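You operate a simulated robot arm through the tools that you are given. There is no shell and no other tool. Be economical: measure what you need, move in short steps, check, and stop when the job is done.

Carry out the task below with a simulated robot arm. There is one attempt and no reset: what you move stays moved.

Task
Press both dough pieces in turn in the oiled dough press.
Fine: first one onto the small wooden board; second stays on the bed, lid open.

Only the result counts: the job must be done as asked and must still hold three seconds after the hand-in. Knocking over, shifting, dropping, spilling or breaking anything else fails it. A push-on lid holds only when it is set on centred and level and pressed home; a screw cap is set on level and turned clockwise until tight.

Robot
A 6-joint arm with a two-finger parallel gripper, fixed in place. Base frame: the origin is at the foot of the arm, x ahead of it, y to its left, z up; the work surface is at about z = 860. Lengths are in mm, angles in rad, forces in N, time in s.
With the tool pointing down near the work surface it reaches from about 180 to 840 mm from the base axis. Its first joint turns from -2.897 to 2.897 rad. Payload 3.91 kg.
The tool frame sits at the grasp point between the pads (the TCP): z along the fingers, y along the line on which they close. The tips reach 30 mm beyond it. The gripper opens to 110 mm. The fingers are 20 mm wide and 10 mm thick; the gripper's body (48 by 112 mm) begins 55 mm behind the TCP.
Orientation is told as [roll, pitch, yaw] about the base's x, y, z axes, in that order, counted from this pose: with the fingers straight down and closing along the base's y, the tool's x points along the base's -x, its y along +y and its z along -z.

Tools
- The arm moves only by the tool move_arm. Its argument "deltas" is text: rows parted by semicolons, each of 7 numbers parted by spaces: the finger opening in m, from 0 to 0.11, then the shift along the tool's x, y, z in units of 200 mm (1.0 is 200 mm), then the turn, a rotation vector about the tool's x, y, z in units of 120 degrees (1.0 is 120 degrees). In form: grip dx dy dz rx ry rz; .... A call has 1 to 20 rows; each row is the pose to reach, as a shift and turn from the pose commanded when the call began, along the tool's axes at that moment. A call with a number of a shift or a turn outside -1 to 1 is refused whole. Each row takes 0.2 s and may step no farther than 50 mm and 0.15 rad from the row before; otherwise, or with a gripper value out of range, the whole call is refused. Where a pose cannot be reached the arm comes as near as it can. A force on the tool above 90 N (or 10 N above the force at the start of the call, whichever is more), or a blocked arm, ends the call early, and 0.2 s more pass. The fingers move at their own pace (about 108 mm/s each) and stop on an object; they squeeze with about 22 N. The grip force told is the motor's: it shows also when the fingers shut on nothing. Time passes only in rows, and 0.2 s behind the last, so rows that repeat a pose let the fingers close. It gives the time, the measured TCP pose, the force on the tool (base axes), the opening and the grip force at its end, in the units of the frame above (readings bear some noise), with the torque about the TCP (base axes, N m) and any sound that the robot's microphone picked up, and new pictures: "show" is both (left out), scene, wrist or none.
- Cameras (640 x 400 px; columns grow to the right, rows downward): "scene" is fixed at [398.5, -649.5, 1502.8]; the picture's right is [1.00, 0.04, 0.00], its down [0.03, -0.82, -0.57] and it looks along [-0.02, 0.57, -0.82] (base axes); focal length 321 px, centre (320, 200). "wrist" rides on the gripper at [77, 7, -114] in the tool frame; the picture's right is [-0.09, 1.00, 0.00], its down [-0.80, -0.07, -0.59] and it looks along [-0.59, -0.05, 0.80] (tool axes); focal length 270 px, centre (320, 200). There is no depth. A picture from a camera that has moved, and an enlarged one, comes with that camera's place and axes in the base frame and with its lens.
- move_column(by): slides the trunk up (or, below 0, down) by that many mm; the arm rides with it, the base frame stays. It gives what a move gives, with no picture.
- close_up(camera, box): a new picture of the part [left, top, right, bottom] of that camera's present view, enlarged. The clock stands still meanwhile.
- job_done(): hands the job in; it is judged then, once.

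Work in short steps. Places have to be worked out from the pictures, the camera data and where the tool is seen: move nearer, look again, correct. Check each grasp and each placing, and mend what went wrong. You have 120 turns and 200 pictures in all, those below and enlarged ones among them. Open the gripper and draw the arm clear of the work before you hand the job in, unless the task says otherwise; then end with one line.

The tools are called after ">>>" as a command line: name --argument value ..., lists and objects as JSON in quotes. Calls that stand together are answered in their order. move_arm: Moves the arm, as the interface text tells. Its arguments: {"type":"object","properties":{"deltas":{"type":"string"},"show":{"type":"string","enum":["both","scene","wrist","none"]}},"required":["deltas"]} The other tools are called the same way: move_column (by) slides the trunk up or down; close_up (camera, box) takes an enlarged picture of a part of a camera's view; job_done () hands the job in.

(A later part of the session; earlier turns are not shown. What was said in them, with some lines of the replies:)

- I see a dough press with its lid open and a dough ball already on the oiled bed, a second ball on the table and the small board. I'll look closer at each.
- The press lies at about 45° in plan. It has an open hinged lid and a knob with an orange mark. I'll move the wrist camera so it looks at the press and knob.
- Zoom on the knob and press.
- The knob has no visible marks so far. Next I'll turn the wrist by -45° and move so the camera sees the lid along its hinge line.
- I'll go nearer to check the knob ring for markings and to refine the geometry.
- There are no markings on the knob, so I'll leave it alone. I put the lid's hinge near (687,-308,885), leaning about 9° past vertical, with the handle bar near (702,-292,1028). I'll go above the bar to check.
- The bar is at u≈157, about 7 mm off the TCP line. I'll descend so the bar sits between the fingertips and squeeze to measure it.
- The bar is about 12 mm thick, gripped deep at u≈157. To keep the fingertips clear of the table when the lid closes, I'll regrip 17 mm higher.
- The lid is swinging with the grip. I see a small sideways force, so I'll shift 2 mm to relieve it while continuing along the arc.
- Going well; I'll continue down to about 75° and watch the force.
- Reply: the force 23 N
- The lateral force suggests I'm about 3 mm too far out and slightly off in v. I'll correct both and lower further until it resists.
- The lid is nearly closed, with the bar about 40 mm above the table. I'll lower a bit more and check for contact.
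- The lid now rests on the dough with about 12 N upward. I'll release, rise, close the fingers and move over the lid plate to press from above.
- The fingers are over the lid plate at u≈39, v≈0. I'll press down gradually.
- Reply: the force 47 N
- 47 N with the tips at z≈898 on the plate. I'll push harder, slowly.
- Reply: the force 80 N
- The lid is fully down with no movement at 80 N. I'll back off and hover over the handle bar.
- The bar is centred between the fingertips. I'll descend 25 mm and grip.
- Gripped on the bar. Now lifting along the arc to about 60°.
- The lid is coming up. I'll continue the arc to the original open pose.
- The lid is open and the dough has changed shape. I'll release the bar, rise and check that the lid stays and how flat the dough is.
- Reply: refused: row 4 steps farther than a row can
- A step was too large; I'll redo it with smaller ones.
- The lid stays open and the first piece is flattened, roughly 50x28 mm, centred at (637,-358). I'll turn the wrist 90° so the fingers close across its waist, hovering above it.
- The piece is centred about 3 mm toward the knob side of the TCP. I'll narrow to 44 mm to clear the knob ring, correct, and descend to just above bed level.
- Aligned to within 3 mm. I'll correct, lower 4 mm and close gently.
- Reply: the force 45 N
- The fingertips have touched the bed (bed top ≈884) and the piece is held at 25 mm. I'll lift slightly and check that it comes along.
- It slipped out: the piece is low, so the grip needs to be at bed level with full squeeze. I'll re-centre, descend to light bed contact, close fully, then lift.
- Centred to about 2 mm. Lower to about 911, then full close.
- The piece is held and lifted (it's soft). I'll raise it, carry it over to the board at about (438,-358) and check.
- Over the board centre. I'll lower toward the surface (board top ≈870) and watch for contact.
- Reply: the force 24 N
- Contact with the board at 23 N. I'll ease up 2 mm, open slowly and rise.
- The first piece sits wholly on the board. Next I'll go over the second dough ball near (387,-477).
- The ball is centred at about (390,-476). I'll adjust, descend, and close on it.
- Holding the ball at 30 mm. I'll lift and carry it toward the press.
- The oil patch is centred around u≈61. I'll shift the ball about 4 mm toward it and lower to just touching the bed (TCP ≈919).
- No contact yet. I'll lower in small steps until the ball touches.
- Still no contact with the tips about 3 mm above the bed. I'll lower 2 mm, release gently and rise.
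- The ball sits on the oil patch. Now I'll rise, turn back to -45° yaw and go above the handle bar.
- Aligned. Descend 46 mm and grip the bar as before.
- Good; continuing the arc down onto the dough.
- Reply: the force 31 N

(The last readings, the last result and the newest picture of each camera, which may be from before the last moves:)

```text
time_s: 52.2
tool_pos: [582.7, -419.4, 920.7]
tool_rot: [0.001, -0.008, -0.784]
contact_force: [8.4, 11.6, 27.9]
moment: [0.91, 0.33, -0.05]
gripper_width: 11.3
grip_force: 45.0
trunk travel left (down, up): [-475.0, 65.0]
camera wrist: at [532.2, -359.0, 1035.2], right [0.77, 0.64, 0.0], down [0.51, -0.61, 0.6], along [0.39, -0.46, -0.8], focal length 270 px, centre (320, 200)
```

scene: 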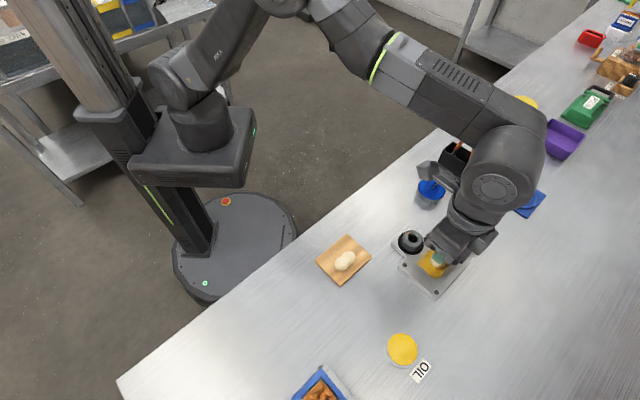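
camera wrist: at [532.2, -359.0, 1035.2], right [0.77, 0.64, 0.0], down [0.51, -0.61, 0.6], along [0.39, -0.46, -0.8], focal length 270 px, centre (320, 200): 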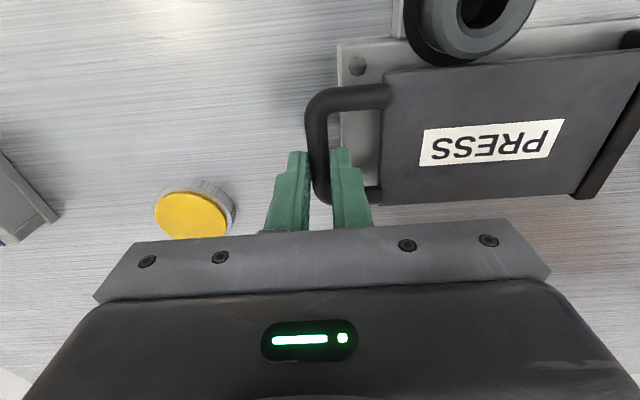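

The lid rests on the dough (28 N). Release, rise and move over the plate to press.

>>> move_arm --deltas "0.03 0 0 -0.02 0 0 0; 0.03 0 0 -0.15 0 0 0; 0.0 0 0 -0.32 0 0 0; 0.0 0 0.12 -0.32 0 0 0; 0.0 0 0.26 -0.32 0 0 0" --show "none"

>>> move_arm --deltas "0.0 0 0 0.1 0 0 0; 0.0 0 0 0.18 0 0 0; 0.0 0 0 0.21 0 0 0; 0.0 0 0 0.24 0 0 0; 0 0 0 0.27 0 0 0; 0 0 0 0.29 0 0 0; 0 0 0 0.31 0 0 0; 0 0 0 0.31 0 0 0" --show "wrist"

```text
time_s: 53.4
tool_pos: [617.9, -382.5, 982.3]
tool_rot: [-0.001, 0.0, -0.786]
contact_force: [-0.6, 1.1, 0.2]
moment: [0.02, -0.03, 0.0]
gripper_width: 0.0
grip_force: 22.1
trunk travel left (down, up): [-475.0, 65.0]
```

```text
time_s: 55.2
tool_pos: [616.9, -381.9, 929.6]
tool_rot: [0.004, -0.019, -0.787]
contact_force: [6.0, 4.8, 60.9]
moment: [0.59, 0.22, -0.29]
gripper_width: 0.0
grip_force: 22.2
trunk travel left (down, up): [-475.0, 65.0]
camera wrist: at [567.4, -321.7, 1042.8], right [0.77, 0.64, 0.0], down [0.51, -0.61, 0.61], along [0.39, -0.46, -0.79], focal length 270 px, centre (320, 200)
```

wrist: 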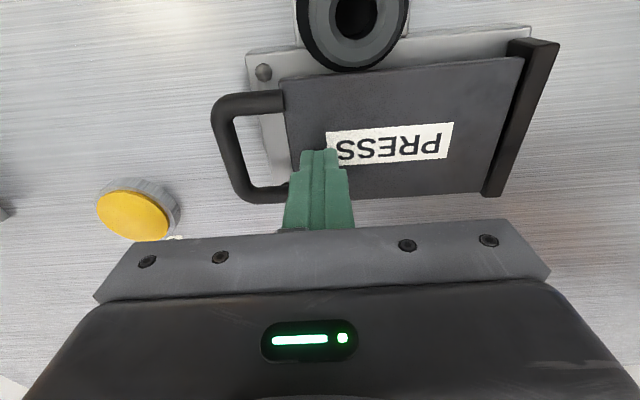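

Same height as the first press (tips ≈899) at 61 N. I'll press harder and hold.

>>> move_arm --deltas "0 0 0 0.012 0 0 0; 0 0 0 0.022 0 0 0; 0 0 0 0.022 0 0 0; 0 0 0 0.022 0 0 0; 0 0 0 0.022 0 0 0; 0 0 0 0.022 0 0 0" --show "wrist"

>>> close_up --camera "scene" --box '[380, 210, 500, 310]'

```text
time_s: 56.6
tool_pos: [618.7, -380.9, 928.8]
tool_rot: [0.006, -0.024, -0.784]
contact_force: [5.8, 7.8, 79.1]
moment: [0.81, 0.24, 0.33]
gripper_width: 0.0
grip_force: 21.8
trunk travel left (down, up): [-475.0, 65.0]
camera wrist: at [566.5, -321.2, 1042.1], right [0.77, 0.64, 0.01], down [0.5, -0.61, 0.61], along [0.4, -0.47, -0.79], focal length 270 px, centre (320, 200)
```

wrist: 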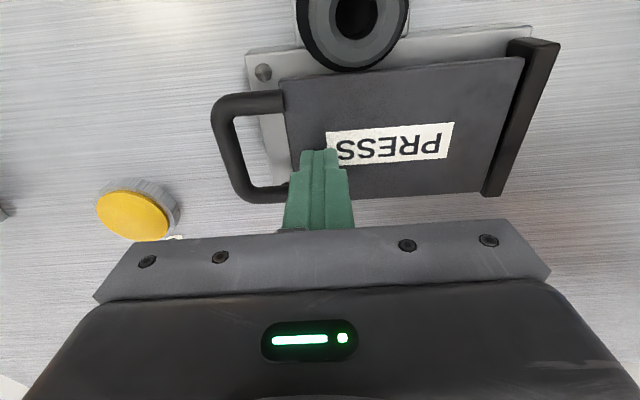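

```text
4.00 times, centred on (440, 260) of scene
camera zoom: at [398.5, -649.5, 1502.8], right [1.0, 0.04, 0.0], down [0.03, -0.82, -0.57], along [-0.02, 0.57, -0.82], focal length 1284 px, centre (-160, -40)
```

zoom: 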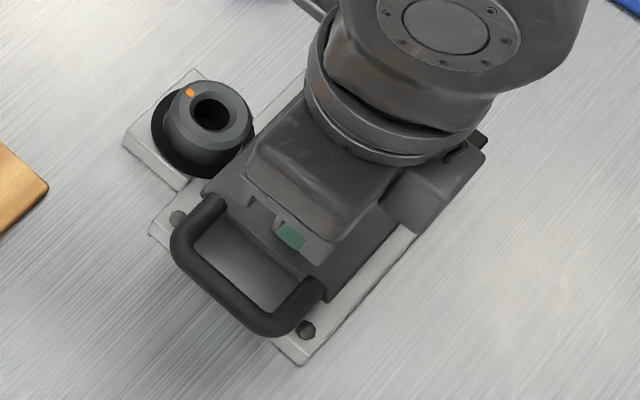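

It's firmly shut at 79 N with no further travel. I'll back off and hover over the bar again.

>>> move_arm --deltas "0 0 0 -0.1 0 0 0; 0 0 0 -0.2 0 0 0; 0.024 0 -0.12 -0.2 0 0 0; 0.024 0 -0.265 -0.15 0 0 0; 0.024 0 -0.265 -0.1 0 0 0" --show "none"

>>> close_up --camera "wrist" --box '[200, 90, 440, 240]'

```text
time_s: 57.8
tool_pos: [578.8, -417.7, 931.2]
tool_rot: [0.0, -0.002, -0.785]
contact_force: [-0.2, -0.5, 0.2]
moment: [-0.03, -0.01, 0.0]
gripper_width: 24.2
grip_force: 0.1
trunk travel left (down, up): [-475.0, 65.0]
```

```text
2.67 times, centred on (320, 165) of wrist
camera zoom: at [530.8, -359.7, 1047.8], right [0.77, 0.64, 0.0], down [0.52, -0.62, 0.59], along [0.38, -0.46, -0.8], focal length 721 px, centre (320, 293)
```

zoom: 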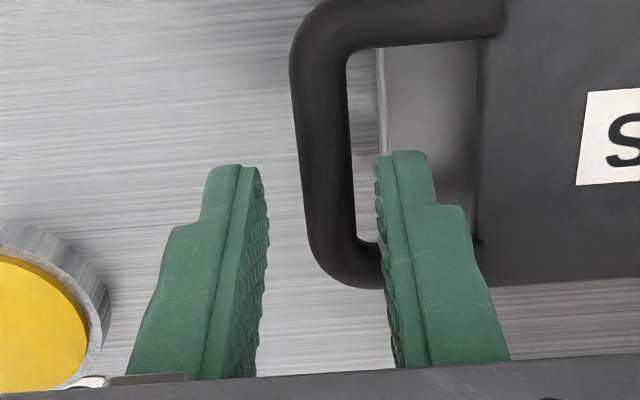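

The bar is about 2.5 mm toward the hinge side; I'll correct, descend and grip.

>>> move_arm --deltas "0.024 0 0.013 0.0 0 0 0; 0.024 0 0.013 0.06 0 0 0; 0.024 0 0.013 0.108 0 0 0; 0 0 0.013 0.108 0 0 0; 0 0 0.013 0.108 0 0 0" --show "wrist"

```text
time_s: 59.0
tool_pos: [582.5, -416.5, 912.9]
tool_rot: [-0.001, 0.0, -0.787]
contact_force: [-5.1, -4.4, 1.4]
moment: [0.12, 0.28, 0.02]
gripper_width: 11.2
grip_force: 45.1
trunk travel left (down, up): [-475.0, 65.0]
camera wrist: at [533.2, -359.7, 1028.6], right [0.77, 0.64, 0.0], down [0.52, -0.62, 0.59], along [0.38, -0.46, -0.8], focal length 270 px, centre (320, 200)
```

wrist: 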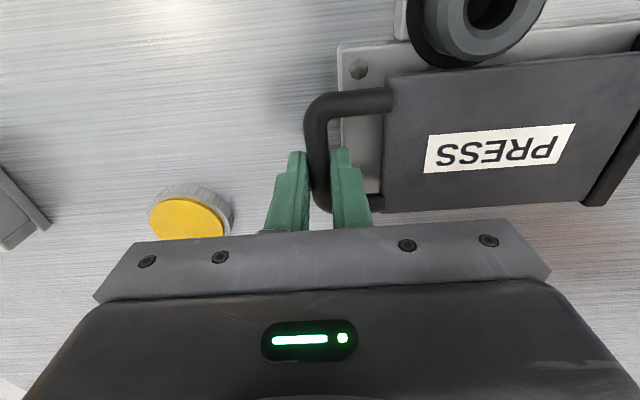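

Gripped. Lifting along the same arc.

>>> move_arm --deltas "0 0 0.0075 -0.106 0 0 0; 0 0 0.026 -0.1965 0 0 0; 0 0 0.0555 -0.2845 0 0 0; 0 0 0.102 -0.38 0 0 0; 0 0 0.153 -0.4575 0 0 0; 0 0 0.2225 -0.5375 0 0 0; 0 0 0.292 -0.599 0 0 0; 0 0 0.38 -0.658 0 0 0" --show "none"

>>> move_arm --deltas "0 0 0.095 -0.0465 0 0 0; 0 0 0.183 -0.076 0 0 0; 0 0 0.274 -0.0945 0 0 0; 0 0 0.38 -0.102 0 0 0; 0 0 0.467 -0.103 0 0 0; 0 0 0.467 -0.103 0 0 0"

>>> close_up --camera "scene" --box '[370, 190, 530, 310]'

```text
time_s: 60.8
tool_pos: [635.1, -365.3, 1044.5]
tool_rot: [0.003, -0.002, -0.787]
contact_force: [-0.5, -0.9, 2.5]
moment: [-0.57, -0.24, 0.01]
gripper_width: 11.3
grip_force: 44.6
trunk travel left (down, up): [-475.0, 65.0]
```

```text
time_s: 62.2
tool_pos: [702.7, -299.1, 1062.8]
tool_rot: [-0.001, 0.003, -0.784]
contact_force: [0.1, -3.0, -12.2]
moment: [-0.43, -0.37, 0.01]
gripper_width: 11.2
grip_force: 45.0
trunk travel left (down, up): [-475.0, 65.0]
camera wrist: at [654.2, -239.5, 1178.3], right [0.77, 0.64, 0.0], down [0.52, -0.62, 0.59], along [0.38, -0.45, -0.81], focal length 270 px, centre (320, 200)
```

scene: 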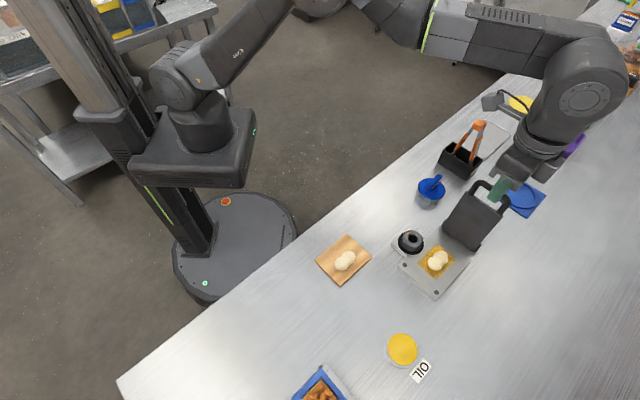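
wrist: 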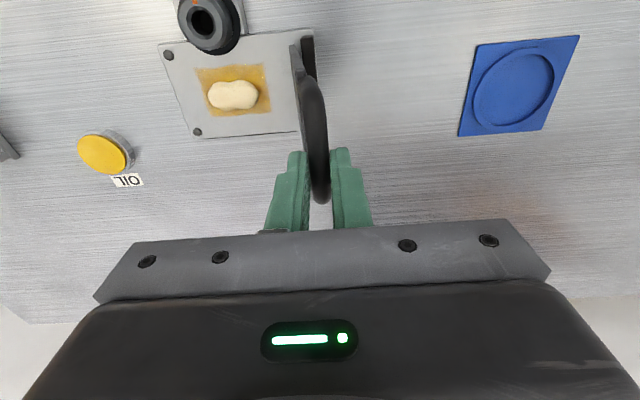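

```text
3.33 times, centred on (450, 250) of scene
camera zoom: at [398.5, -649.5, 1502.8], right [1.0, 0.04, 0.0], down [0.03, -0.82, -0.57], along [-0.02, 0.57, -0.82], focal length 1070 px, centre (-113, 33)
```

zoom: 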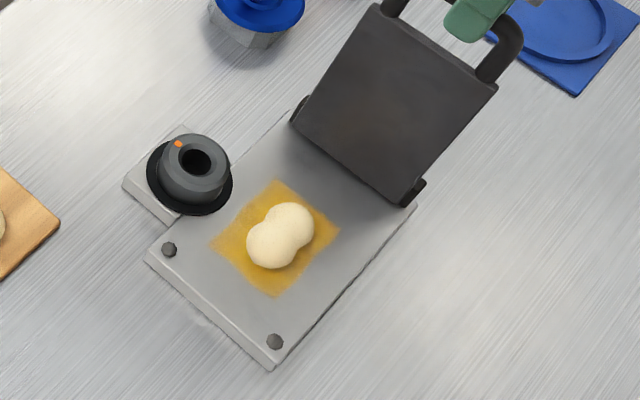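

Both pieces show the same pressed form and the press hasn't shifted. I'll release the bar, retreat and verify.

>>> move_arm --deltas "0.0 0 0.008 0 0 0 0; 0.035 0 0.008 0 0 0 0; 0.035 0 0.008 -0.2 0 0 0; 0.035 0.0 -0.1 -0.3 0 0 0; 0.035 0.15 -0.25 -0.3 0 0 0; 0.035 0.3 -0.4 -0.3 0 0 0;0.035 0.45 -0.55 -0.3 0 0 0; 0.035 0.6 -0.7 -0.3 0 0 0; 0.035 0.75 -0.85 -0.3 0 0 0"

>>> close_up --camera "scene" --box '[310, 180, 530, 310]'

>>> close_up --camera "wrist" --box '[260, 50, 500, 200]'

```text
time_s: 64.2
tool_pos: [473.8, -312.2, 1128.5]
tool_rot: [-0.001, -0.001, -0.786]
contact_force: [-0.1, 0.1, 0.2]
moment: [-0.02, -0.04, 0.01]
gripper_width: 35.0
grip_force: 0.1
trunk travel left (down, up): [-475.0, 65.0]
camera wrist: at [425.4, -253.6, 1243.5], right [0.77, 0.64, 0.0], down [0.52, -0.62, 0.59], along [0.38, -0.46, -0.8], focal length 270 px, centre (320, 200)
```

scene: 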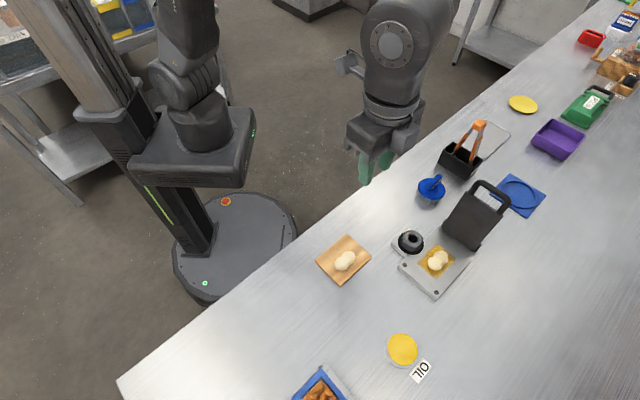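
wrist: 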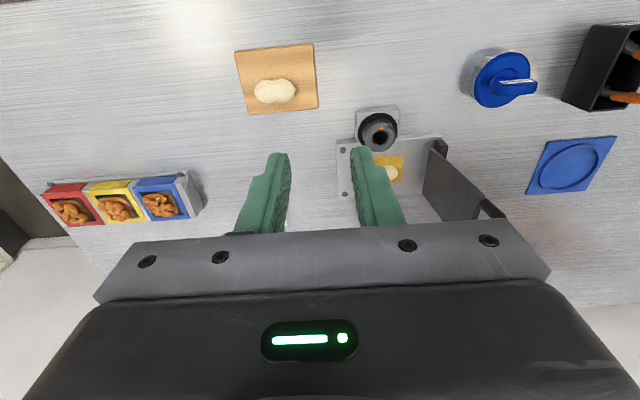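

```text
2.91 times, centred on (420, 245) of scene
camera zoom: at [398.5, -649.5, 1502.8], right [1.0, 0.04, 0.0], down [0.03, -0.82, -0.57], along [-0.02, 0.57, -0.82], focal length 934 px, centre (29, 69)
```

zoom: 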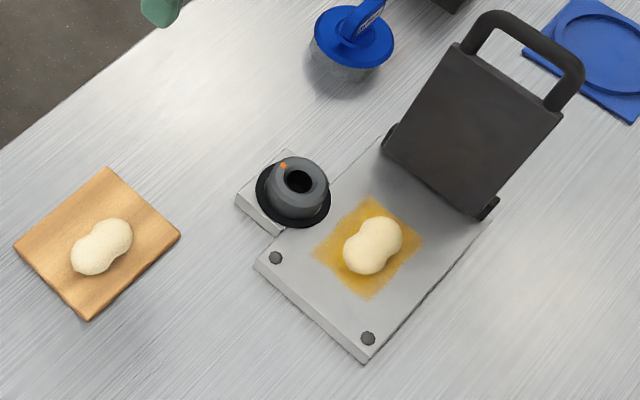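

```text
2.67 times, centred on (380, 125) of wrist
camera zoom: at [425.4, -253.6, 1243.5], right [0.77, 0.64, 0.0], down [0.52, -0.62, 0.59], along [0.38, -0.46, -0.8], focal length 721 px, centre (160, 400)
```

zoom: 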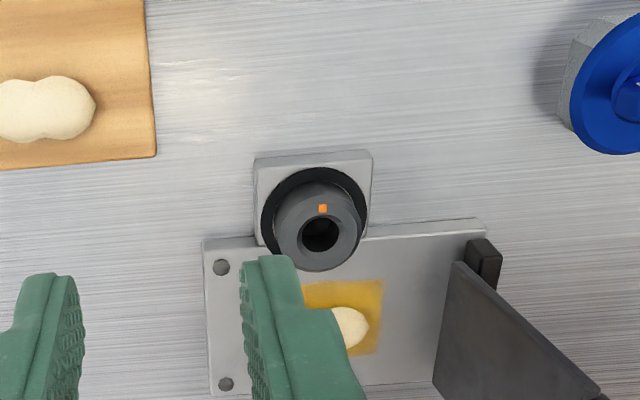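

Final check: the first pressed piece lies wholly on the board. The second is on the oiled bed with the lid open and standing by itself, nothing else has moved, and the gripper is open and clear.

>>> job_done

```text
The job is handed in.
```

I pressed both dough pieces: the first is on the small wooden board, and the second is on the press bed with the lid open. I read "Fine" as the end state, not a thickness setting, so I left the unmarked knob beside the press alone.
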